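You operate a simulated robot arm through the tools that you are given. There is no shell and no other tool. Be economical: measure what you need, move in short steps, check, and stop when the job is done.

Carry out the task below with a simulated robot arm. There is one attempt and no reset: what you move stays moved.

TASK
Count out what is wanted on the clear patch of the worktop. At the end: exactly two of the labels from the corner end of the worktop are on the clear patch of the worktop; exactly two of the buns from the corner end of the worktop are on the clear patch of the worktop; whatever was shut is shut again. Leave all else as you found it, and nothing knocked over.
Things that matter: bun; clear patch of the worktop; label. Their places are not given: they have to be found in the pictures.

Only the result counts: the job must be done as asked and must still hold three seconds after the hand-in. Knocking over, shifting, dropping, spilling or breaking anything else fails it.

THE ROBOT
A 6-joint arm with a two-finger parallel gripper, fixed in place. Base frame: the origin is at the foot of the arm, x ahead of it, y to its left, z up; the work surface is at about z = 0.9. Lengths are in m, angles in degrees, forces in N, time in s.
With the tool pointing down near the work surface it reaches from about 0.24 to 0.64 m from the base axis. Its first joint turns from -66.0 to 66.0 degrees. Payload 2.7 kg.
The TCP is the grasp point between the finger pads, 0.023 m short of the fingertips. In the tool frame z runs along the fingers and y along their closing line. Largest opening 0.094 m; finger width 0.038, thickness 0.01; the body of the gripper, 0.054 by 0.096 m, starts 0.039 m behind the TCP.
Orientation is that of the tool frame in the base frame, as a unit quaternion [x, y, z, w]. With the fingers straight down and closing along the base's y, the tool's x points along the base's -x, its y along +y and its z along -z.

THE INTERFACE
- The arm moves only by the tool arm_command. Its argument "plan" is a list of rows, each an object of numbers (a shift or turn left out is 0, a gripper value left out holds the last): "tx", "ty", "tz": the shift along the base's x, y, z in units of 200 mm (1.0 is 200 mm); "wx", "wy", "wz": the turn, a rotation vector about the base's x, y, z in units of 45 degrees (1.0 is 45 degrees). In form: [{"tx": .., "ty": .., "tz": .., "wx": .., "wy": .., "wz": ..}, ...]. A call has 1 to 10 rows; each row is the pose to reach, as a shift and turn from the pose commanded when the call began. "claw" is the closure in counts, from 0 (fully open) to 255 (shut), set as the call begins (left out, the last holds). A call with a number of a shift or a turn outside -1 to 1 is refused whole. A row lasts 0.2 s, in which the tool goes at most 0.05 m and 8.6 degrees; a call with a longer step from one row to the next is refused whole, and so is a gripper value outside its range. A pose out of reach is approached as far as the arm can. The call stops where the force on the tool passes 40 N (or 10 N more than at its start, if that is more) or the arm is blocked; 0.2 s more then pass. The fingers move at their own pace (about 0.045 m/s each) and stop on an object; they squeeze with about 29 N. The grip force told is the motor's: it shows also when the fingers shut on nothing. Time passes only in rows, and 0.2 s behind the last, so rows that repeat a pose let the fingers close. It gives the time, the measured TCP pose, the force on the tool (base axes), the opening and the grip force at its end, in the units of the frame above (readings bear some noise), and new pictures: "views" is both (left out), scene, wrist or none.
- Cameras (640 x 400 px; columns grow to the right, rows downward): "scene" is fixed at [0.0782, -0.4412, 1.3904]; the picture's right is [0.72, -0.69, 0.00], its down [-0.48, -0.50, -0.72] and it looks along [0.50, 0.52, -0.69] (base axes); focal length 274 px, centre (320, 200). "wrist" rides on the gripper at [-0.039, 0, -0.044] in the tool frame; the picture's right is [0.00, -1.00, 0.00], its down [0.97, 0.00, -0.24] and it looks along [0.24, 0.00, 0.97] (tool axes); focal length 218 px, centre (320, 200).
- point_at(camera, pixels): for up to 12 pixels [column, row] of the newest picture of that camera ("zoom" is the newest enlarged one), the place [x, y, z] in the base frame of the surface seen there, good to about 0.002 m. No time passes.
- enlarge(camera, box): a new picture of the part [left, top, right, bottom] of that camera's present view, enlarged. No time passes.
- finish_job(): hands the job in; it is judged then, once.

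Work in short steps. Measure before you move; look again where a grasp or a placing could have gone wrong, and mend it. You have 80 turns and 120 pictures in all, those below and enlarged ones among them. Open the gripper and draw the arm clear of the work before you hand the job in, unless the task says otherwise; then end with one line.

The tools are called after "Emit:" by a JSON object that holds its "api" and its "payload". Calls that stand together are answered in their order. arm_command: Moves the arm, as the interface text tells. Its arguments: {"type":"object","properties":{"plan":{"type":"array"},"claw":{"type":"number"},"views":{"type":"string","enum":["both","scene","wrist","none"]}},"required":["plan"]} The other tools are called the same way: point_at (camera, pixels) gives the place of the surface under pixels of a picture; enlarge (camera, box) takes an enlarged picture of a part of a camera's view; finish_job () hands the job in.

At the start:

```text
t: 0.0
position: [0.4179, -0.2026, 1.1733]
tcp_rot: [0.0, 1.0, 0.0, -0.001]
contact_force: [-0.1, 0.3, -0.1]
grip_width: 0.094
finger_force: 0.0
```

scene: 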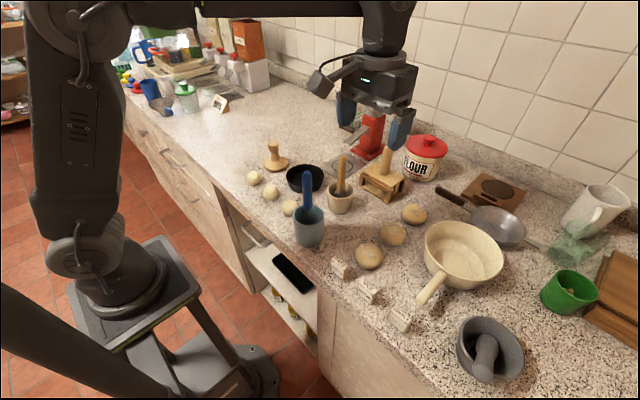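
wrist: 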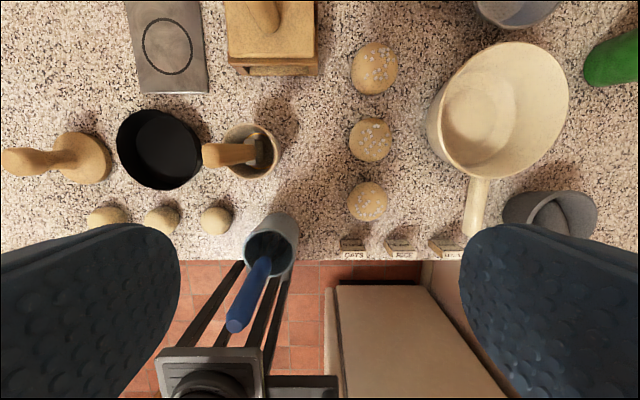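

I'll start by enlarging the scene, to tell the buns, the labels and the clear patch apart.

Emit:
{"api": "enlarge", "payload": {"camera": "scene", "box": [230, 120, 450, 340]}}

Emit:
{"api": "enlarge", "payload": {"camera": "scene", "box": [110, 10, 430, 210]}}

Emit:
{"api": "enlarge", "payload": {"camera": "scene", "box": [400, 130, 640, 400]}}

Emit:
{"api": "point_at", "payload": {"camera": "scene", "pixels": [[414, 210], [393, 231], [369, 251], [254, 176], [270, 190], [290, 205], [341, 262], [370, 284], [401, 312], [222, 103], [240, 140], [340, 165]]}}

```text
1.82 times, centred on (340, 230) of scene
```

zoom: 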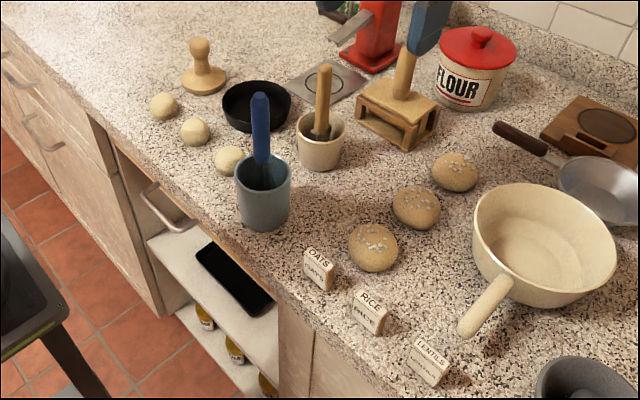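

```text
2.00 times, centred on (270, 110) of scene
```

zoom: 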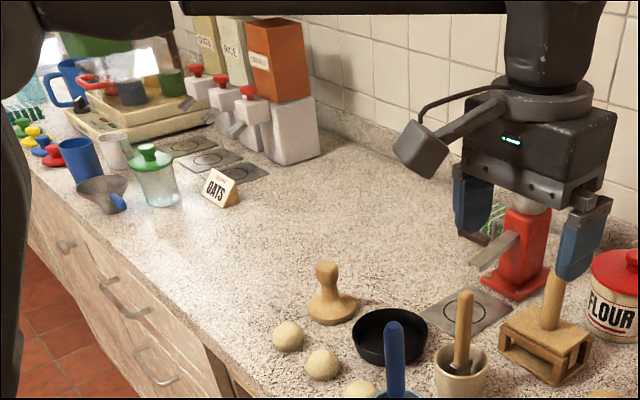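

```text
1.48 times, centred on (520, 265) of scene
```

zoom: 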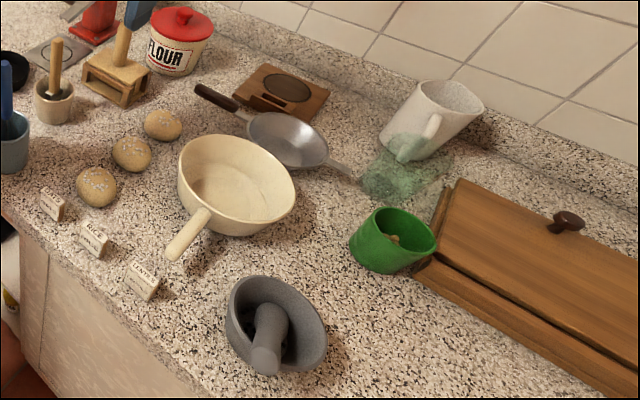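

```text
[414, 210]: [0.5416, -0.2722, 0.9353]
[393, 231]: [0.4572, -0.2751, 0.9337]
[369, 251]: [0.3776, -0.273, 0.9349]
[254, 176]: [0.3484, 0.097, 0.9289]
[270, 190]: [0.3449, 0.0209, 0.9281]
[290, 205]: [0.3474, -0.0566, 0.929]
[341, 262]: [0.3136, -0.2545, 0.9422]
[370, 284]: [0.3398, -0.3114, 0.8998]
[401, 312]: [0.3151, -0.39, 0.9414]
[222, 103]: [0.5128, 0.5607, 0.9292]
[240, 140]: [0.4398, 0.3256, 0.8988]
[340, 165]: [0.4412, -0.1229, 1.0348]
```

The three sesame buns (scene about (414,213), (393,234) and (369,255)) and the three small labels (OATS, RICE, LENTILS) sit together. The open stretch around x=0.43, y=0.32 looks like the clear patch. Next I'll measure details in the wrist view.

Emit:
{"api": "enlarge", "payload": {"camera": "wrist", "box": [320, 130, 500, 270]}}

Emit:
{"api": "point_at", "payload": {"camera": "wrist", "pixels": [[342, 201], [370, 201], [393, 201], [367, 181], [367, 219], [348, 140], [390, 140], [430, 135], [438, 90], [297, 145], [318, 74], [282, 145]]}}

Emit:
{"api": "point_at", "payload": {"camera": "wrist", "pixels": [[342, 242], [366, 242], [354, 240], [387, 243], [414, 243], [400, 241], [430, 240], [455, 240], [468, 235], [478, 190], [350, 256], [290, 235]]}}

```text
2.86 times, centred on (410, 200) of wrist
```

zoom: 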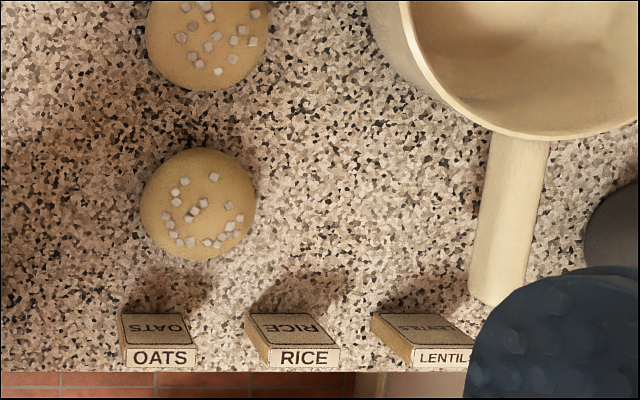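

```text
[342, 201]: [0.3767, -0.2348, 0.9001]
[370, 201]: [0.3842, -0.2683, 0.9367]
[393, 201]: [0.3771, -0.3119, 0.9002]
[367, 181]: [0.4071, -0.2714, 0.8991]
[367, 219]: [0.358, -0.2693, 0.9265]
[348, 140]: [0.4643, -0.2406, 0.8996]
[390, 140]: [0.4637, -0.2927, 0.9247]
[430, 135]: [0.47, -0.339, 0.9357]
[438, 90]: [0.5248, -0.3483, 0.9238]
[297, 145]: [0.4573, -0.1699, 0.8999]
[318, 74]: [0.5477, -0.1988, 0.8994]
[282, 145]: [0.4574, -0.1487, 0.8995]
```

```text
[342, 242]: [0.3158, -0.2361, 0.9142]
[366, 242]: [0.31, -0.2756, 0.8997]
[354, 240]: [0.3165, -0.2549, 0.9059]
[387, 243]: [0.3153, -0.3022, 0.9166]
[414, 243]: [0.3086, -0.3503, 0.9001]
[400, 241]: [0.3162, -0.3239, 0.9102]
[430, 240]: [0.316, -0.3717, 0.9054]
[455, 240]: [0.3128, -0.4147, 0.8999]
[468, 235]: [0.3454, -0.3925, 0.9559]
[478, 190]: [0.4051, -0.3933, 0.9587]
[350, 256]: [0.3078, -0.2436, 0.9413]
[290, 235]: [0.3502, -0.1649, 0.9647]
```

The buns are about 0.06 m wide, and the nearest one is near (0.379,-0.271). I'll move above it and lower to about z=1.05 for a closer look.

Emit:
{"api": "arm_command", "payload": {"plan": [{"tx": -0.05, "ty": -0.0875, "tz": -0.15}, {"tx": -0.1, "ty": -0.175, "tz": -0.3}, {"tx": -0.15, "ty": -0.26, "tz": -0.45}, {"tx": -0.195, "ty": -0.343, "tz": -0.6}, {"tx": -0.195, "ty": -0.343, "tz": -0.6}], "claw": 0}}

```text
t: 1.2
position: [0.3781, -0.2713, 1.0541]
tcp_rot: [-0.001, 1.0, 0.0, 0.001]
contact_force: [0.8, 0.1, -0.4]
grip_width: 0.0939
finger_force: 0.0
```

scene: 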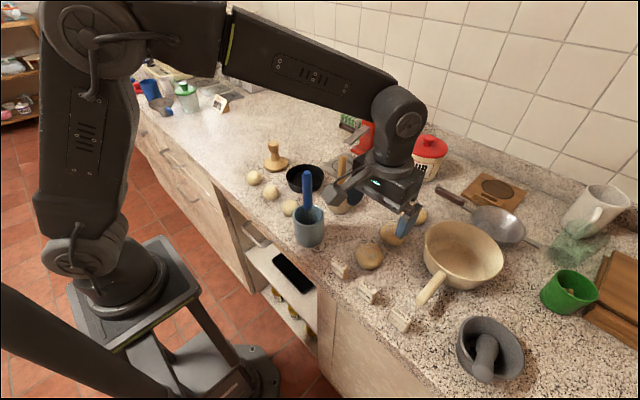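
wrist: 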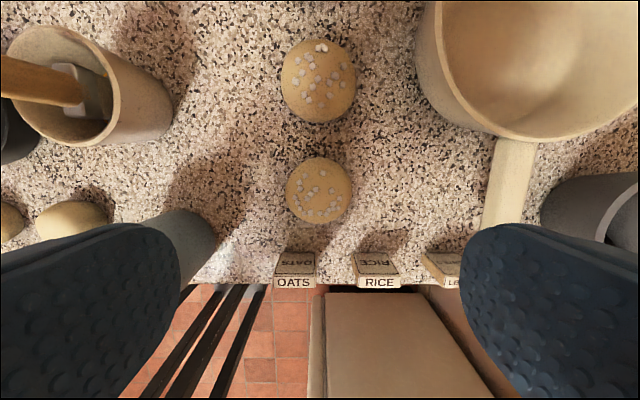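

The closer wrist view shows the bun at (320,190) and the labels at (295,270) and (376,270). I'll measure both.

Emit:
{"api": "point_at", "payload": {"camera": "wrist", "pixels": [[290, 190], [349, 190], [320, 160], [320, 190], [320, 218], [282, 255], [312, 255], [279, 275], [312, 275], [279, 284], [312, 284], [295, 265]]}}

Emit:
{"api": "point_at", "payload": {"camera": "wrist", "pixels": [[358, 255], [390, 255], [363, 272], [395, 272], [366, 284], [396, 284], [428, 258], [425, 262], [200, 281], [230, 281], [330, 281], [215, 240]]}}

Emit:
{"api": "enlarge", "payload": {"camera": "wrist", "box": [260, 150, 440, 300]}}

```text
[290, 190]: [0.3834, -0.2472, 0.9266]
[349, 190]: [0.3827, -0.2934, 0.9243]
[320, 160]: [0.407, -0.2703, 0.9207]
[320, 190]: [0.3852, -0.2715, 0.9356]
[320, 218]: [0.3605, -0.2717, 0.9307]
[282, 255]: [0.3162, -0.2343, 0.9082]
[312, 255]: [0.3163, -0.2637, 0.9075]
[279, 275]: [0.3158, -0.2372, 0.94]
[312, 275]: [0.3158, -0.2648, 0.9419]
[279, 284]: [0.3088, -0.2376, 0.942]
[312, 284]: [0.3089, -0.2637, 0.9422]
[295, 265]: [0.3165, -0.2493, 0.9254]
```

```text
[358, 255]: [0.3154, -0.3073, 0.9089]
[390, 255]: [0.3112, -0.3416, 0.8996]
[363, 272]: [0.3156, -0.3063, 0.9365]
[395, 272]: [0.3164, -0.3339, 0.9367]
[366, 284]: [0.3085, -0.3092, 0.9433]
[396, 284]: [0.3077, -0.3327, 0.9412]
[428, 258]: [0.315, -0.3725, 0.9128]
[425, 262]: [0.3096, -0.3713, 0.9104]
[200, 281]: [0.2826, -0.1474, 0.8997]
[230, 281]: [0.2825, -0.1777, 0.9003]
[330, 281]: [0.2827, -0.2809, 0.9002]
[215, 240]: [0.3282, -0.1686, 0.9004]
```

```text
2.67 times, centred on (350, 225) of wrist
```

zoom: 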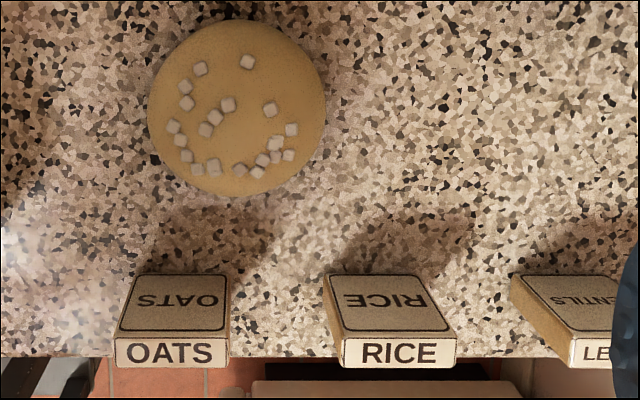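

The bun is centred at about (0.382,-0.271), about 0.05 wide and with its top at 0.937. I'll descend straight to z≈0.926.

Emit:
{"api": "arm_command", "payload": {"plan": [{"tx": 0.015, "tz": -0.2}, {"tx": 0.015, "tz": -0.4}, {"tx": 0.015, "tz": -0.55}, {"tx": 0.015, "tz": -0.64}, {"tx": 0.015, "tz": -0.64}], "views": "wrist"}}

```text
t: 2.4
position: [0.3827, -0.2712, 0.9255]
tcp_rot: [-0.001, 1.0, 0.0, 0.0]
contact_force: [-0.2, 0.0, 0.1]
grip_width: 0.0938
finger_force: 0.1
```

wrist: 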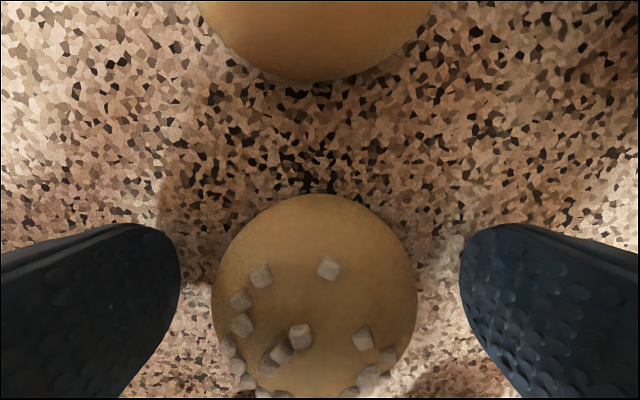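

The bun sits between the fingers, so I'll close on it.

Emit:
{"api": "arm_command", "payload": {"plan": [{}, {}, {}, {}], "claw": 255, "views": "none"}}

```text
t: 3.4
position: [0.3818, -0.2711, 0.9267]
tcp_rot: [0.0, 1.0, 0.0, 0.0]
contact_force: [-0.1, 1.0, 0.1]
grip_width: 0.0564
finger_force: 28.8
```

It's gripped at a width of 0.056. Now I'll lift straight up and check the heights of tall objects on the way.

Emit:
{"api": "arm_command", "payload": {"plan": [{"tz": 0.2}, {"tz": 0.4}, {"tz": 0.6}, {"tz": 0.8}, {"tz": 1.0}], "views": "both"}}

Emit:
{"api": "point_at", "payload": {"camera": "scene", "pixels": [[307, 173], [273, 145], [341, 160], [216, 110], [235, 110], [187, 85], [270, 120], [230, 160], [250, 145], [220, 130], [275, 168], [300, 110]]}}

```text
t: 4.6
position: [0.3828, -0.271, 1.127]
tcp_rot: [0.0, 1.0, 0.0, 0.0]
contact_force: [-0.2, -0.2, -0.7]
grip_width: 0.0563
finger_force: 28.9
```

scene: 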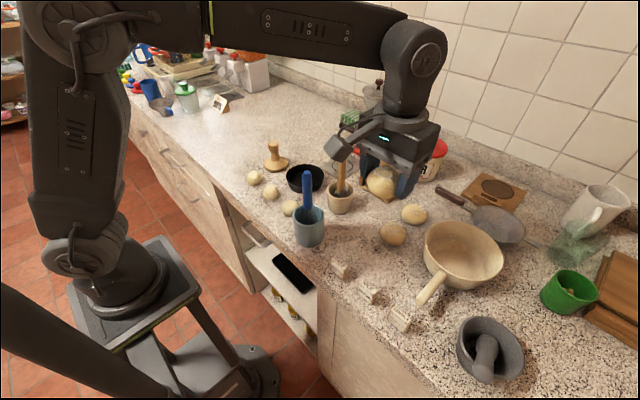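
wrist: 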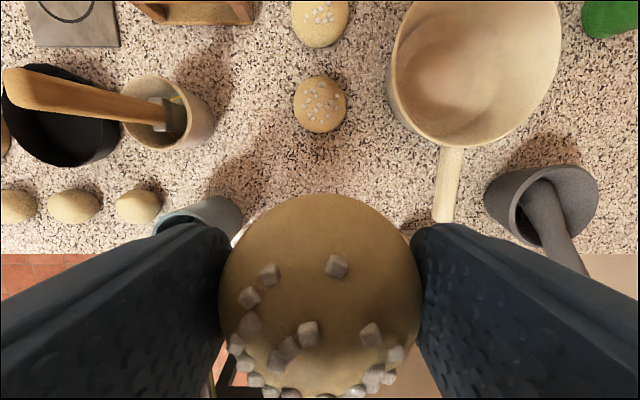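

```text
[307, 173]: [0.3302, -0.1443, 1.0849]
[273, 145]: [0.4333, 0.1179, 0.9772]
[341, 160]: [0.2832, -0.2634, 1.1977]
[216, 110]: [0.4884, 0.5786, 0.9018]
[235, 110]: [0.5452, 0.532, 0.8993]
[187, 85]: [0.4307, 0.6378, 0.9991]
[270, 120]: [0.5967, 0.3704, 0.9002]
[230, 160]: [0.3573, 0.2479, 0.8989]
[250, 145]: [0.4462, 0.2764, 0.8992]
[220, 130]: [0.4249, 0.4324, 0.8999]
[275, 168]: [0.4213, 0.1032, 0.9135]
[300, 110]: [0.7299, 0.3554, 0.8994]
```

The blue handle's top is at 1.085 and the clear stretch is at z≈0.900. I'll raise to about 1.165 and go across in +y, keeping x≈0.38.

Emit:
{"api": "arm_command", "payload": {"plan": [{"tz": 0.2}, {"tz": 0.2, "ty": 0.2}, {"tz": 0.2, "ty": 0.44}, {"tz": 0.2, "ty": 0.68}, {"tz": 0.2, "ty": 0.92}, {"tz": 0.2, "ty": 1.0}], "views": "none"}}

Emit:
{"api": "arm_command", "payload": {"plan": [{"ty": 0.24}, {"ty": 0.48}, {"ty": 0.72}, {"ty": 0.96}, {"ty": 1.0}], "views": "none"}}

Emit:
{"api": "arm_command", "payload": {"plan": [{"tx": 0.08, "ty": 0.22}, {"tx": 0.16, "ty": 0.44}, {"tx": 0.24, "ty": 0.66}, {"tx": 0.32, "ty": 0.88}, {"tx": 0.39, "ty": 1.0}, {"tx": 0.39, "ty": 1.0}]}}

```text
t: 6.0
position: [0.381, -0.0723, 1.165]
tcp_rot: [0.0, 1.0, 0.0, 0.001]
contact_force: [0.1, 0.5, -0.3]
grip_width: 0.0561
finger_force: 29.1
```

```text
t: 7.2
position: [0.3822, 0.1292, 1.1662]
tcp_rot: [0.0, 1.0, 0.0, 0.0]
contact_force: [0.1, 0.1, 0.0]
grip_width: 0.0561
finger_force: 28.4
```

```text
t: 8.6
position: [0.4597, 0.3291, 1.1643]
tcp_rot: [-0.001, 1.0, -0.001, 0.0]
contact_force: [-0.6, 0.7, -0.3]
grip_width: 0.0563
finger_force: 29.5
```

scene: 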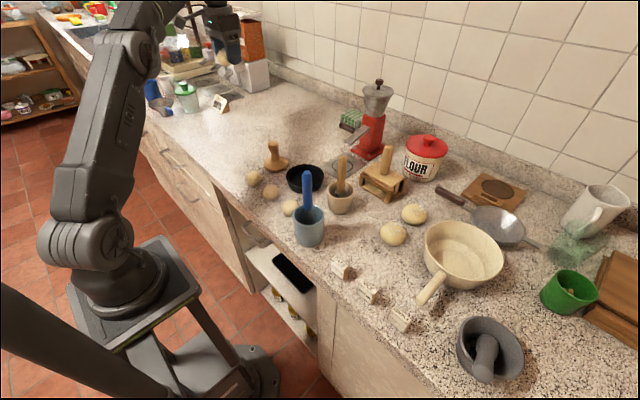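
wrist: 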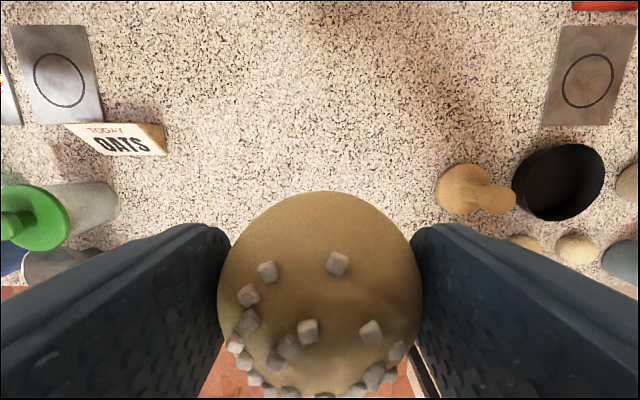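

The patch below is clear. I'll lower here to the grasp height plus a hair.

Emit:
{"api": "arm_command", "payload": {"plan": [{"tz": -0.24}, {"tz": -0.48}, {"tz": -0.72}, {"tz": -0.92}, {"tz": -1.0}], "views": "none"}}

Emit:
{"api": "arm_command", "payload": {"plan": [{"tz": -0.08}, {"tz": -0.14}, {"tz": -0.18}, {"tz": -0.18}], "views": "none"}}

```text
t: 9.8
position: [0.4595, 0.3303, 0.9641]
tcp_rot: [0.0, 1.0, 0.0, -0.001]
contact_force: [-0.3, 0.0, -1.3]
grip_width: 0.0565
finger_force: 29.1
```

```text
t: 10.8
position: [0.4599, 0.3285, 0.9288]
tcp_rot: [0.0, 1.0, 0.0, -0.001]
contact_force: [-0.2, 0.2, -0.7]
grip_width: 0.0565
finger_force: 29.4
```

The bun is about 2 mm above the surface. I'll go down 2 mm, then open and rise.

Emit:
{"api": "arm_command", "payload": {"plan": [{"tz": -0.01}, {"tz": -0.01}], "views": "none"}}

Emit:
{"api": "arm_command", "payload": {"plan": [{}, {}, {}, {"tz": 0.1}, {"tz": 0.3}, {"tz": 0.54}, {"tz": 0.78}, {"tz": 1.0}], "claw": 20}}

```text
t: 11.4
position: [0.4598, 0.3283, 0.9278]
tcp_rot: [0.001, 1.0, 0.0, 0.0]
contact_force: [-1.1, 0.3, -0.8]
grip_width: 0.0565
finger_force: 28.9
```

```text
t: 13.2
position: [0.4597, 0.3305, 1.1276]
tcp_rot: [0.0, 1.0, 0.0, -0.001]
contact_force: [-1.0, -0.1, 0.0]
grip_width: 0.0867
finger_force: 0.0
```

scene: 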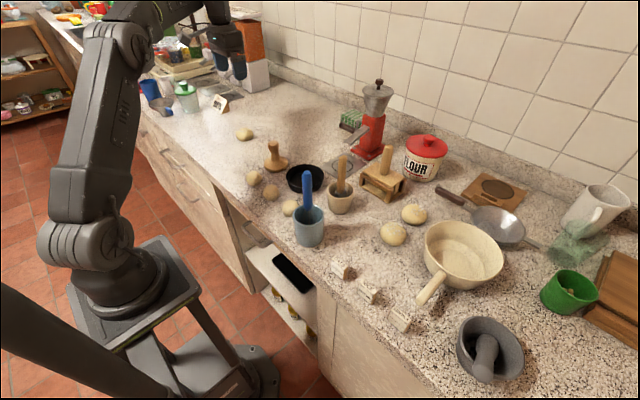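
wrist: 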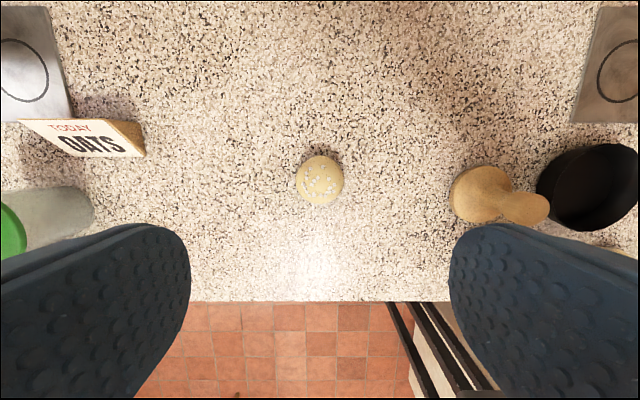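

The first bun stands on the patch at wrist (320,180). I'll return by the same route to the middle bun.

Emit:
{"api": "arm_command", "payload": {"plan": [{"tz": 0.19, "ty": -0.1}, {"tx": -0.08, "ty": -0.3, "tz": 0.19}, {"tx": -0.16, "ty": -0.52, "tz": 0.19}, {"tx": -0.26, "ty": -0.74, "tz": 0.19}, {"tx": -0.33, "ty": -0.96, "tz": 0.19}, {"tx": -0.39, "ty": -1.0, "tz": 0.19}], "views": "none"}}

Emit:
{"api": "arm_command", "payload": {"plan": [{"ty": -0.24}, {"ty": -0.48}, {"ty": -0.72}, {"ty": -0.96}, {"ty": -1.0}], "views": "none"}}

Emit:
{"api": "arm_command", "payload": {"plan": [{"ty": -0.24}, {"ty": -0.48}, {"tx": 0.05, "ty": -0.72}, {"tx": 0.2, "ty": -0.9}, {"tx": 0.38, "ty": -1.0}, {"tx": 0.38, "ty": -1.0, "tz": -0.24}, {"tx": 0.38, "ty": -1.0, "tz": -0.47}, {"tx": 0.38, "ty": -1.0, "tz": -0.47}]}}

```text
t: 14.6
position: [0.383, 0.1268, 1.1652]
tcp_rot: [-0.001, 1.0, 0.001, 0.0]
contact_force: [-0.4, -0.2, 0.1]
grip_width: 0.0866
finger_force: 0.0
```

```text
t: 15.8
position: [0.3825, -0.0718, 1.1648]
tcp_rot: [-0.001, 1.0, -0.001, 0.001]
contact_force: [0.2, 0.5, 0.6]
grip_width: 0.0865
finger_force: 0.1
```

```text
t: 17.6
position: [0.4578, -0.2712, 1.0721]
tcp_rot: [0.0, 1.0, 0.0, 0.0]
contact_force: [-0.2, -0.4, -1.1]
grip_width: 0.0865
finger_force: 0.2
```

scene: 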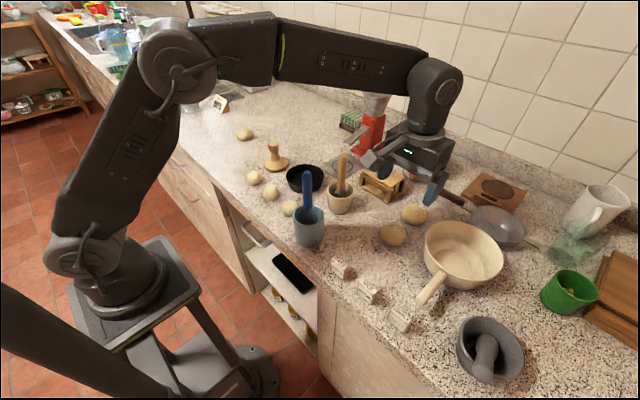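
wrist: 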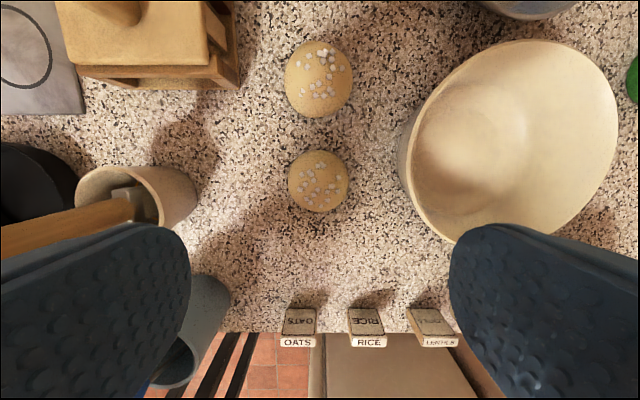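

The middle bun is at wrist (318,181), with the pan wall near (400,180). I'll measure the clearances.

Emit:
{"api": "point_at", "payload": {"camera": "wrist", "pixels": [[292, 181], [318, 181], [345, 181], [318, 152], [318, 209], [402, 140], [408, 170], [420, 215], [400, 160], [196, 200], [160, 170], [192, 240]]}}

```text
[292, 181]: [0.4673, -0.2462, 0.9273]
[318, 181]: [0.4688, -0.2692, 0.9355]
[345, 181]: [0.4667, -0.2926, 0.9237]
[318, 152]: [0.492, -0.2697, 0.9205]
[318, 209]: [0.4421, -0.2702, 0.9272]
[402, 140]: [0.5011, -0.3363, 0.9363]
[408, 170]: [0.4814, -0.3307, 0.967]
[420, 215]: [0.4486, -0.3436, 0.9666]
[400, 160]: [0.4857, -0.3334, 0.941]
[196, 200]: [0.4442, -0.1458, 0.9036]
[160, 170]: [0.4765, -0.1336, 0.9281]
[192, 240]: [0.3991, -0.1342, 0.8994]
```

The bun is centred at (0.466,-0.269), and the pan rim at y=-0.331 is clear of the fingers with a smaller opening. I'll descend with claw 50.

Emit:
{"api": "arm_command", "payload": {"plan": [{"tx": 0.04, "ty": 0.02}, {"tx": 0.04, "ty": 0.02, "tz": -0.24}, {"tx": 0.04, "ty": 0.02, "tz": -0.46}, {"tx": 0.04, "ty": 0.02, "tz": -0.64}, {"tx": 0.04, "ty": 0.02, "tz": -0.725}, {"tx": 0.04, "ty": 0.02, "tz": -0.725}], "claw": 50, "views": "wrist"}}

```text
t: 19.0
position: [0.4667, -0.2668, 0.9259]
tcp_rot: [-0.001, 1.0, 0.0, 0.0]
contact_force: [0.0, 0.3, -0.3]
grip_width: 0.0759
finger_force: 0.1
```

wrist: 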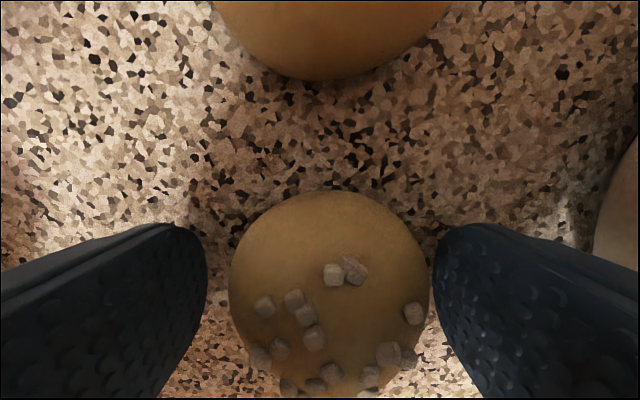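

The bun is between the pads. I'll close and lift.

Emit:
{"api": "arm_command", "payload": {"plan": [{}, {}, {}], "claw": 255, "views": "none"}}

Emit:
{"api": "arm_command", "payload": {"plan": [{"tz": 0.1}, {"tz": 0.3}, {"tz": 0.54}, {"tz": 0.78}, {"tz": 1.0}], "views": "scene"}}

```text
t: 19.8
position: [0.4668, -0.2664, 0.9277]
tcp_rot: [0.0, 1.0, -0.001, 0.0]
contact_force: [-0.7, -0.5, 0.5]
grip_width: 0.0565
finger_force: 29.0
```

```text
t: 21.0
position: [0.4652, -0.2639, 1.1282]
tcp_rot: [0.0, 1.0, 0.0, -0.001]
contact_force: [0.0, -0.4, -0.7]
grip_width: 0.0563
finger_force: 29.2
```

scene: 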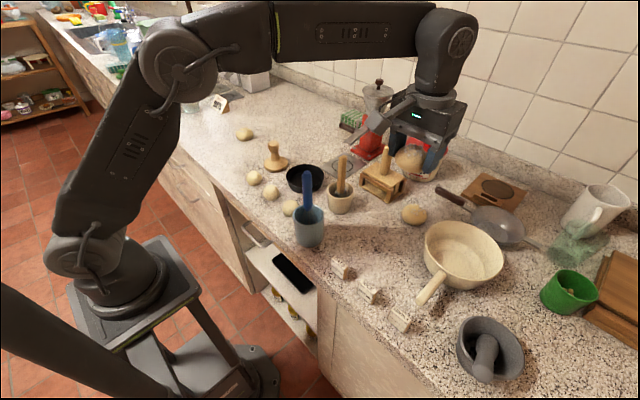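

The bun is held. I'll raise it, pull in to x≈0.385, cross, then aim for (0.46,0.25).

Emit:
{"api": "arm_command", "payload": {"plan": [{"tz": 0.19}, {"tx": -0.2, "ty": 0.1, "tz": 0.19}, {"tx": -0.4, "ty": 0.22, "tz": 0.19}, {"tx": -0.4, "ty": 0.46, "tz": 0.19}, {"tx": -0.4, "ty": 0.7, "tz": 0.19}, {"tx": -0.4, "ty": 0.92, "tz": 0.19}, {"tx": -0.4, "ty": 1.0, "tz": 0.19}], "views": "none"}}

Emit:
{"api": "arm_command", "payload": {"plan": [{"ty": 0.24}, {"ty": 0.48}, {"ty": 0.72}, {"ty": 0.96}, {"ty": 1.0}], "views": "none"}}

Emit:
{"api": "arm_command", "payload": {"plan": [{"tx": 0.08, "ty": 0.22}, {"tx": 0.24, "ty": 0.4}, {"tx": 0.37, "ty": 0.58}, {"tx": 0.37, "ty": 0.58, "tz": -0.24}, {"tx": 0.37, "ty": 0.58, "tz": -0.48}, {"tx": 0.37, "ty": 0.58, "tz": -0.72}, {"tx": 0.37, "ty": 0.58, "tz": -0.92}, {"tx": 0.37, "ty": 0.58, "tz": -0.95}, {"tx": 0.37, "ty": 0.58, "tz": -0.95}]}}

```text
t: 22.6
position: [0.3882, -0.0659, 1.1653]
tcp_rot: [0.0, 1.0, 0.001, 0.0]
contact_force: [1.0, -0.9, -0.1]
grip_width: 0.056
finger_force: 29.2
```

```text
t: 23.8
position: [0.388, 0.1338, 1.1656]
tcp_rot: [0.001, 1.0, 0.0, 0.0]
contact_force: [0.8, 0.0, 0.2]
grip_width: 0.0563
finger_force: 29.1
```

```text
t: 25.8
position: [0.4606, 0.2491, 0.974]
tcp_rot: [0.001, 1.0, 0.0, 0.0]
contact_force: [-0.3, -0.4, -0.4]
grip_width: 0.0565
finger_force: 29.3
```

scene: 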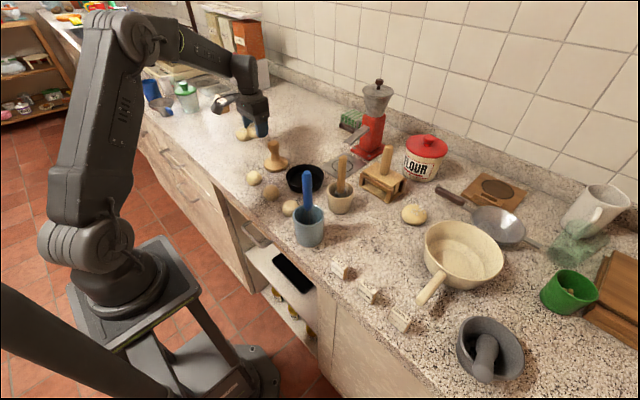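
wrist: 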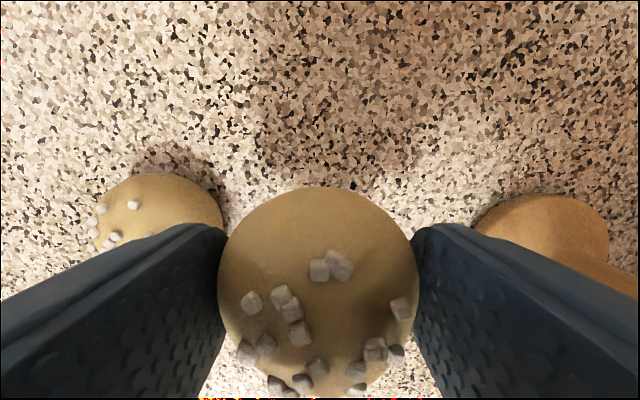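

Bun one is just left of the held bun. I'll shift 8 mm to the right for clearance, lower to 0.927, and open only slightly.

Emit:
{"api": "arm_command", "payload": {"plan": [{"ty": -0.04}, {"ty": -0.04, "tz": -0.12}, {"ty": -0.04, "tz": -0.2}, {"ty": -0.04, "tz": -0.235}, {"ty": -0.04, "tz": -0.235}], "views": "none"}}

Emit:
{"api": "arm_command", "payload": {"plan": [{}, {}, {}, {"tz": 0.1}, {"tz": 0.3}, {"tz": 0.54}, {"tz": 0.78}, {"tz": 1.0}], "claw": 72}}

```text
t: 27.0
position: [0.46, 0.2416, 0.9277]
tcp_rot: [0.0, 1.0, 0.0, 0.001]
contact_force: [0.2, -0.5, -0.1]
grip_width: 0.0562
finger_force: 28.6
```

```text
t: 28.8
position: [0.4614, 0.241, 1.128]
tcp_rot: [-0.001, 1.0, 0.0, 0.0]
contact_force: [0.2, -0.2, 0.3]
grip_width: 0.0674
finger_force: 0.0
```

scene: 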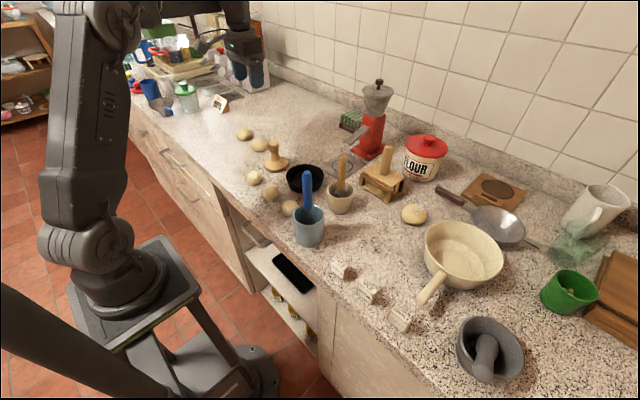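
wrist: 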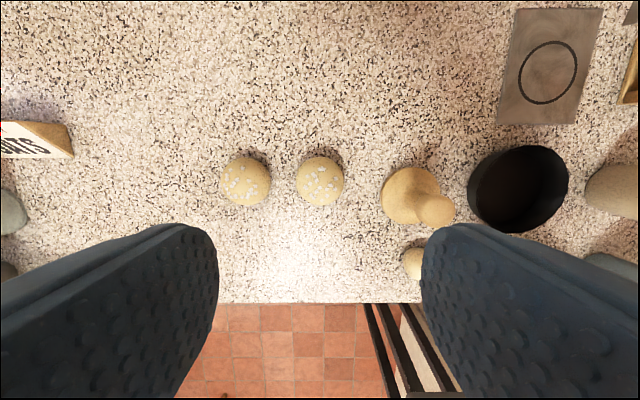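

Both buns stand upright on the patch. Next comes the RICE label near (0.309,-0.32), by the same high route.

Emit:
{"api": "arm_command", "payload": {"plan": [{"tz": 0.19}, {"tx": -0.2, "ty": -0.1, "tz": 0.19}, {"tx": -0.38, "ty": -0.25, "tz": 0.19}, {"tx": -0.38, "ty": -0.49, "tz": 0.19}, {"tx": -0.38, "ty": -0.73, "tz": 0.19}, {"tx": -0.38, "ty": -0.95, "tz": 0.19}, {"tx": -0.38, "ty": -1.0, "tz": 0.19}], "views": "none"}}

Emit:
{"api": "arm_command", "payload": {"plan": [{"ty": -0.24}, {"ty": -0.48}, {"ty": -0.72}, {"ty": -0.96}, {"ty": -1.0}], "views": "none"}}

Emit:
{"api": "arm_command", "payload": {"plan": [{"ty": -0.24}, {"ty": -0.48}, {"tx": -0.1, "ty": -0.7}, {"tx": -0.3, "ty": -0.805}, {"tx": -0.38, "ty": -0.805, "tz": -0.2}, {"tx": -0.38, "ty": -0.805, "tz": -0.44}, {"tx": -0.38, "ty": -0.805, "tz": -0.6}, {"tx": -0.38, "ty": -0.805, "tz": -0.6}]}}

```text
t: 30.4
position: [0.3846, 0.041, 1.166]
tcp_rot: [-0.001, 1.0, 0.0, -0.001]
contact_force: [0.3, -0.2, -0.2]
grip_width: 0.0674
finger_force: 0.2
```

```text
t: 31.6
position: [0.3847, -0.1582, 1.1656]
tcp_rot: [-0.001, 1.0, 0.0, 0.001]
contact_force: [0.5, 0.7, -0.3]
grip_width: 0.0676
finger_force: 0.1
```

```text
t: 33.4
position: [0.3093, -0.3194, 1.0453]
tcp_rot: [0.0, 1.0, 0.0, 0.0]
contact_force: [-0.2, -0.6, -0.6]
grip_width: 0.0675
finger_force: 0.1
```

scene: 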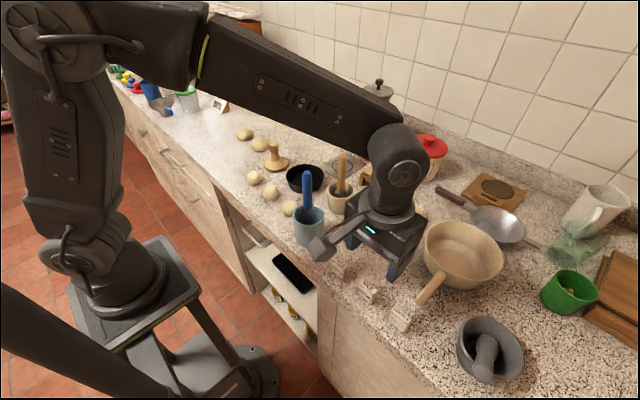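
wrist: 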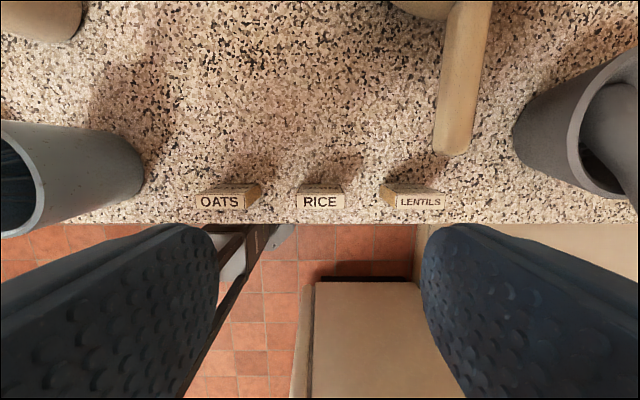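

RICE is directly ahead at (320,198). I'll measure the three tops and the mug.

Emit:
{"api": "point_at", "payload": {"camera": "wrist", "pixels": [[299, 200], [343, 200], [320, 206], [320, 187], [203, 202], [243, 202], [222, 206], [398, 202], [440, 202], [452, 150], [40, 170], [140, 170]]}}

```text
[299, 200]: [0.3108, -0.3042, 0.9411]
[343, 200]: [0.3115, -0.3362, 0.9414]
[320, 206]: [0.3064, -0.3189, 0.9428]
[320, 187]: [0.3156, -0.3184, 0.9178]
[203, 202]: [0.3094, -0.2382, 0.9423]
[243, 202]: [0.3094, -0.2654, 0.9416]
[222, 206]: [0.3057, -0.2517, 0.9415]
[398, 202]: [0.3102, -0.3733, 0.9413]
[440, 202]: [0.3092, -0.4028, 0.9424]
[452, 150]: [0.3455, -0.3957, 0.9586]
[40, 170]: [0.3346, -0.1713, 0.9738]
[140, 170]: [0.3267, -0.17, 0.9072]
```

RICE is centred at (0.309,-0.320) and 0.032 wide. I'll narrow the fingers to about 0.055 and descend.

Emit:
{"api": "arm_command", "payload": {"plan": [{}, {"tz": -0.2}, {"tz": -0.4}, {"tz": -0.52}, {"tz": -0.59}, {"tz": -0.59}], "claw": 104, "views": "wrist"}}

```text
t: 34.8
position: [0.308, -0.3201, 0.9267]
tcp_rot: [0.0, 1.0, -0.001, 0.0]
contact_force: [-0.1, 0.0, -0.3]
grip_width: 0.0554
finger_force: 0.1
```

wrist: 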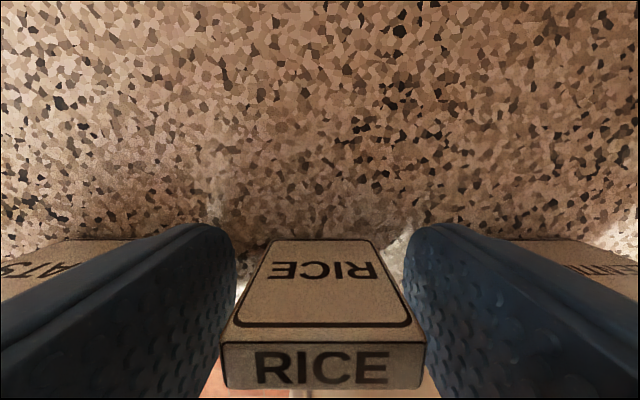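

RICE is between the pads, and the other labels are outside the fingers. I'll close and lift.

Emit:
{"api": "arm_command", "payload": {"plan": [{}, {}, {}], "claw": 255, "views": "none"}}

Emit:
{"api": "arm_command", "payload": {"plan": [{"tz": 0.1}, {"tz": 0.3}, {"tz": 0.54}, {"tz": 0.78}, {"tz": 1.0}]}}

```text
t: 35.6
position: [0.307, -0.3195, 0.9268]
tcp_rot: [0.0, 1.0, 0.0, -0.001]
contact_force: [0.8, 0.5, -0.6]
grip_width: 0.0349
finger_force: 28.2
```

```text
t: 36.8
position: [0.3077, -0.3199, 1.1269]
tcp_rot: [0.0, 1.0, 0.0, 0.0]
contact_force: [0.0, 1.1, 0.2]
grip_width: 0.0346
finger_force: 28.8
```

scene: 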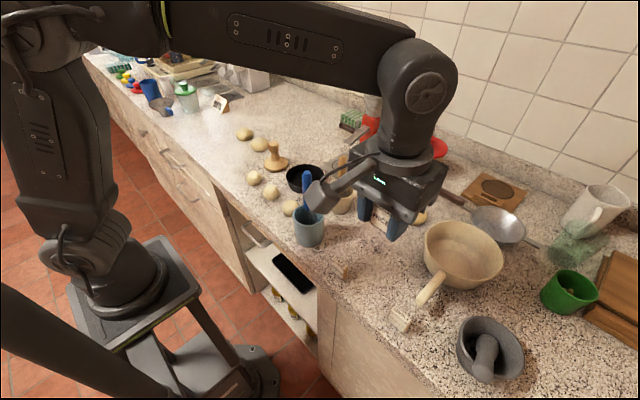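
wrist: 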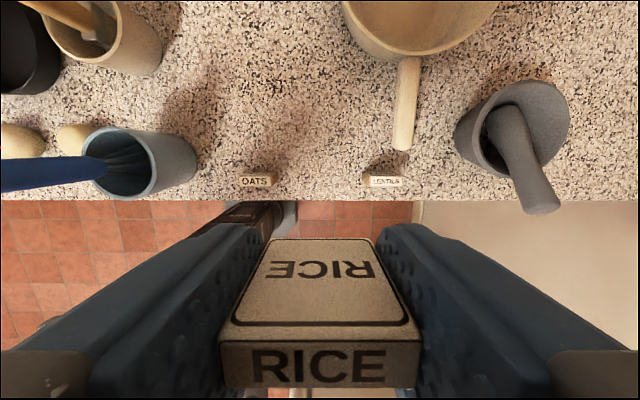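

RICE is held firmly. I'll carry it over the high route to (0.385,0.325).

Emit:
{"api": "arm_command", "payload": {"plan": [{"tz": 0.19}, {"tx": 0.2, "ty": 0.12, "tz": 0.19}, {"tx": 0.385, "ty": 0.26, "tz": 0.19}, {"tx": 0.385, "ty": 0.5, "tz": 0.19}, {"tx": 0.385, "ty": 0.74, "tz": 0.19}, {"tx": 0.385, "ty": 0.96, "tz": 0.19}, {"tx": 0.385, "ty": 1.0, "tz": 0.19}], "views": "none"}}

Emit:
{"api": "arm_command", "payload": {"plan": [{"ty": 0.24}, {"ty": 0.48}, {"ty": 0.72}, {"ty": 0.96}, {"ty": 1.0}], "views": "none"}}

Emit:
{"api": "arm_command", "payload": {"plan": [{"ty": 0.24}, {"ty": 0.48}, {"ty": 0.72}, {"ty": 0.96}, {"ty": 1.0}], "views": "none"}}

Emit:
{"api": "arm_command", "payload": {"plan": [{"ty": 0.215}, {"ty": 0.215, "tz": -0.24}, {"ty": 0.215, "tz": -0.48}, {"ty": 0.215, "tz": -0.72}, {"ty": 0.215, "tz": -0.92}, {"ty": 0.215, "tz": -0.98}, {"ty": 0.215, "tz": -0.98}]}}

```text
t: 38.4
position: [0.3859, -0.1201, 1.1655]
tcp_rot: [0.0, 1.0, 0.0, 0.0]
contact_force: [0.3, -0.6, -0.6]
grip_width: 0.0347
finger_force: 28.7
```

```text
t: 39.6
position: [0.385, 0.0806, 1.1665]
tcp_rot: [0.0, 1.0, 0.0, 0.0]
contact_force: [-0.6, 0.4, 0.1]
grip_width: 0.0347
finger_force: 29.1
```

```text
t: 40.8
position: [0.3856, 0.2802, 1.1651]
tcp_rot: [0.0, 1.0, 0.0, 0.0]
contact_force: [-0.3, -0.2, -0.1]
grip_width: 0.035
finger_force: 29.0
```

```text
t: 42.4
position: [0.3839, 0.3224, 0.9699]
tcp_rot: [-0.001, 1.0, -0.001, 0.001]
contact_force: [0.7, -0.3, -0.3]
grip_width: 0.0348
finger_force: 29.7
```

scene: 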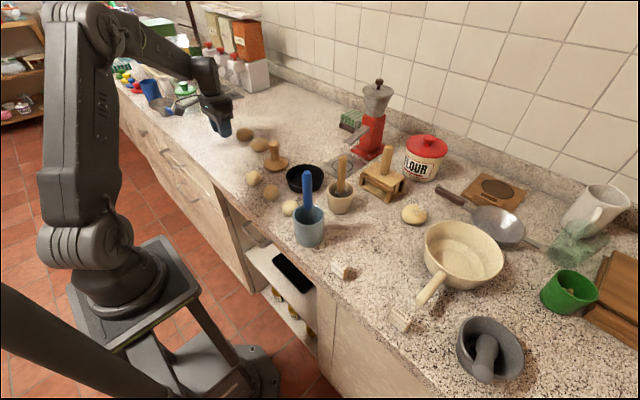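
wrist: 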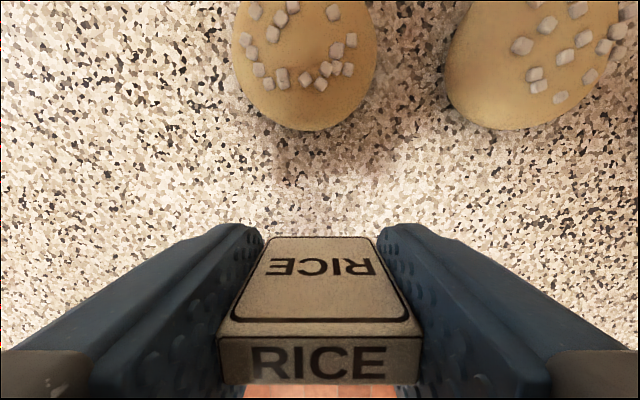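

Clear below. I'll lower 43 mm, release gently and rise.

Emit:
{"api": "arm_command", "payload": {"plan": [{"tz": -0.1}, {"tz": -0.17}, {"tz": -0.2}, {"tz": -0.213}, {"tz": -0.213}], "views": "none"}}

Emit:
{"api": "arm_command", "payload": {"plan": [{}, {}, {}, {"tz": 0.1}, {"tz": 0.3}, {"tz": 0.54}, {"tz": 0.78}, {"tz": 1.0}], "claw": 104}}

```text
t: 43.6
position: [0.3852, 0.3234, 0.928]
tcp_rot: [-0.001, 1.0, 0.0, 0.0]
contact_force: [0.7, 0.4, 0.0]
grip_width: 0.0348
finger_force: 29.0
```

```text
t: 45.4
position: [0.385, 0.3233, 1.1283]
tcp_rot: [0.0, 1.0, 0.001, 0.0]
contact_force: [-0.5, 0.4, -0.1]
grip_width: 0.0557
finger_force: 0.1
```

scene: 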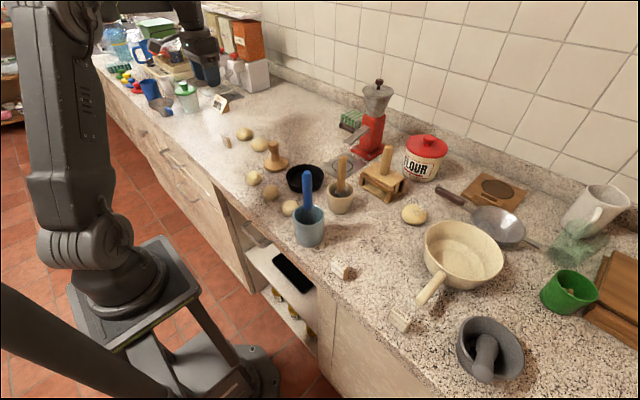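
wrist: 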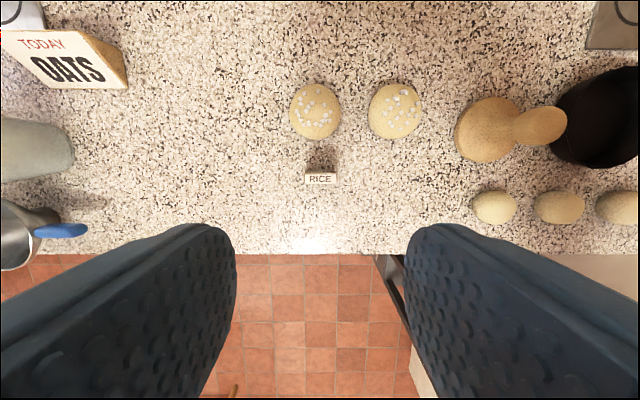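

RICE stands upright at wrist (320,175). I'll go back for OATS at (0.309,-0.2515).

Emit:
{"api": "arm_command", "payload": {"plan": [{"tz": 0.19}, {"ty": -0.2, "tz": 0.19}, {"ty": -0.44, "tz": 0.19}, {"ty": -0.68, "tz": 0.19}, {"ty": -0.92, "tz": 0.19}, {"ty": -1.0, "tz": 0.19}], "views": "none"}}

Emit:
{"api": "arm_command", "payload": {"plan": [{"ty": -0.24}, {"ty": -0.48}, {"ty": -0.72}, {"ty": -0.96}, {"ty": -1.0}], "views": "none"}}

Emit:
{"api": "arm_command", "payload": {"plan": [{"ty": -0.24}, {"ty": -0.48}, {"ty": -0.7}, {"tx": -0.1, "ty": -0.875}, {"tx": -0.3, "ty": -0.875}, {"tx": -0.38, "ty": -0.875, "tz": -0.2}, {"tx": -0.38, "ty": -0.875, "tz": -0.44}, {"tx": -0.38, "ty": -0.875, "tz": -0.6}, {"tx": -0.38, "ty": -0.875, "tz": -0.6}]}}

```text
t: 46.8
position: [0.3861, 0.1216, 1.1652]
tcp_rot: [-0.002, 1.0, 0.0, 0.0]
contact_force: [0.1, -0.6, 1.4]
grip_width: 0.0555
finger_force: 0.1
```

```text
t: 48.0
position: [0.3845, -0.0782, 1.165]
tcp_rot: [-0.001, 1.0, 0.0, 0.0]
contact_force: [-0.3, 0.3, 0.1]
grip_width: 0.0556
finger_force: 0.0
```

```text
t: 50.0
position: [0.3091, -0.2525, 1.0448]
tcp_rot: [0.0, 1.0, -0.001, 0.0]
contact_force: [0.0, 0.7, -0.3]
grip_width: 0.0556
finger_force: 0.1
```

scene: 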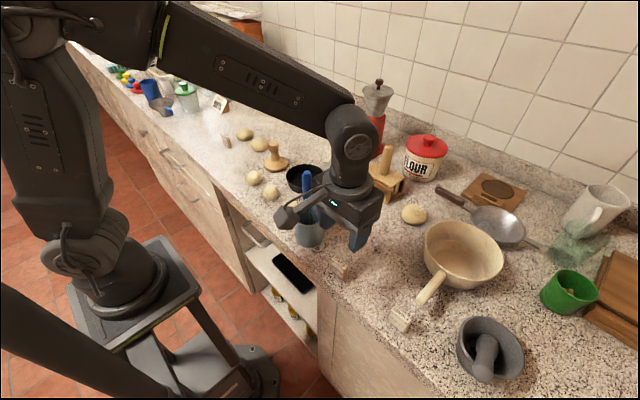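
wrist: 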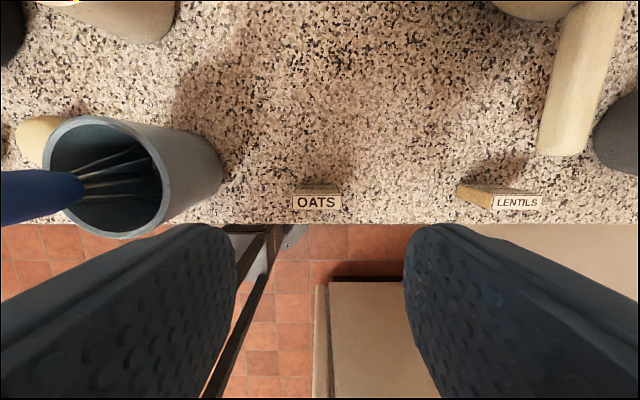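

OATS is at (317,202). I'll measure it and the mug's near rim.

Emit:
{"api": "point_at", "payload": {"camera": "wrist", "pixels": [[294, 202], [340, 202], [160, 170], [170, 200], [215, 170], [50, 185]]}}

Emit:
{"api": "enlarge", "payload": {"camera": "scene", "box": [260, 160, 400, 290]}}

```text
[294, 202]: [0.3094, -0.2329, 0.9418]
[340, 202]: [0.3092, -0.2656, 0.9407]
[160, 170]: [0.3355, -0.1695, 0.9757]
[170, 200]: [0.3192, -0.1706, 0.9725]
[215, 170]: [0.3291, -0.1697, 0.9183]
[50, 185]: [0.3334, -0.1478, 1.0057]
```

```text
3.08 times, centred on (330, 225) of scene
```

zoom: 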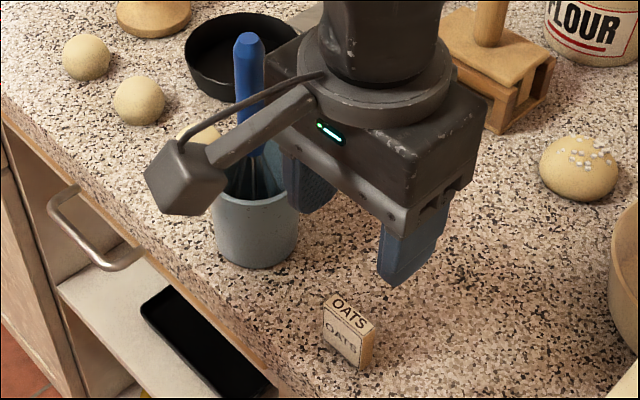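

OATS is centred at y=-0.2495, and the mug rim at y=-0.170 stays 3 cm clear of the gripper body. I'll descend.

Emit:
{"api": "arm_command", "payload": {"plan": [{"ty": 0.013}, {"ty": 0.013, "tz": -0.2}, {"ty": 0.013, "tz": -0.4}, {"ty": 0.013, "tz": -0.52}, {"ty": 0.013, "tz": -0.59}, {"ty": 0.013, "tz": -0.59}], "views": "wrist"}}

```text
t: 51.4
position: [0.3104, -0.2485, 0.9272]
tcp_rot: [0.0, 1.0, 0.0, 0.0]
contact_force: [1.0, -0.8, 0.6]
grip_width: 0.0555
finger_force: 0.1
```

wrist: 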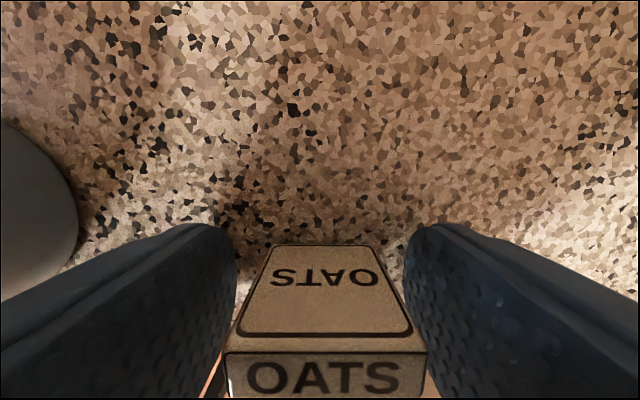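

OATS is between the pads. I'll close and lift.

Emit:
{"api": "arm_command", "payload": {"plan": [{}, {}, {}], "claw": 255, "views": "none"}}

Emit:
{"api": "arm_command", "payload": {"plan": [{"tz": 0.1}, {"tz": 0.3}, {"tz": 0.54}, {"tz": 0.78}, {"tz": 1.0}]}}

```text
t: 52.2
position: [0.3095, -0.248, 0.927]
tcp_rot: [0.0, 1.0, -0.001, 0.0]
contact_force: [-0.4, 0.4, 0.4]
grip_width: 0.0348
finger_force: 29.5
```

```text
t: 53.4
position: [0.3098, -0.2506, 1.1273]
tcp_rot: [0.0, 1.0, -0.001, 0.0]
contact_force: [0.2, 0.2, 0.2]
grip_width: 0.0348
finger_force: 28.7
```

scene: 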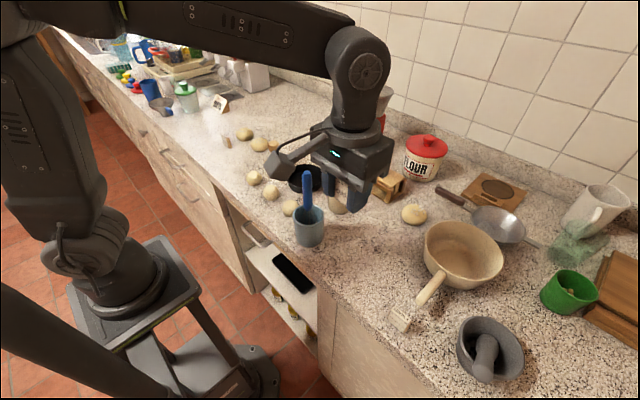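
wrist: 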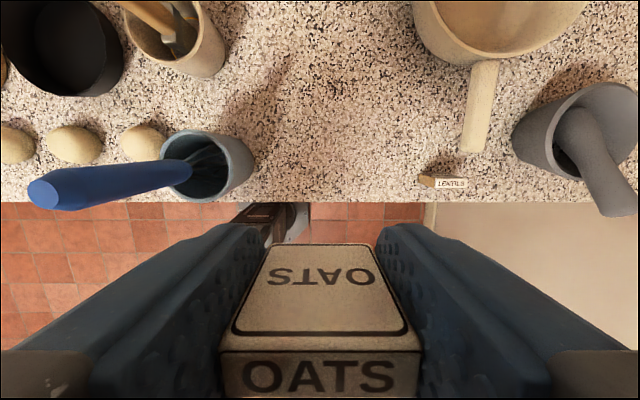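

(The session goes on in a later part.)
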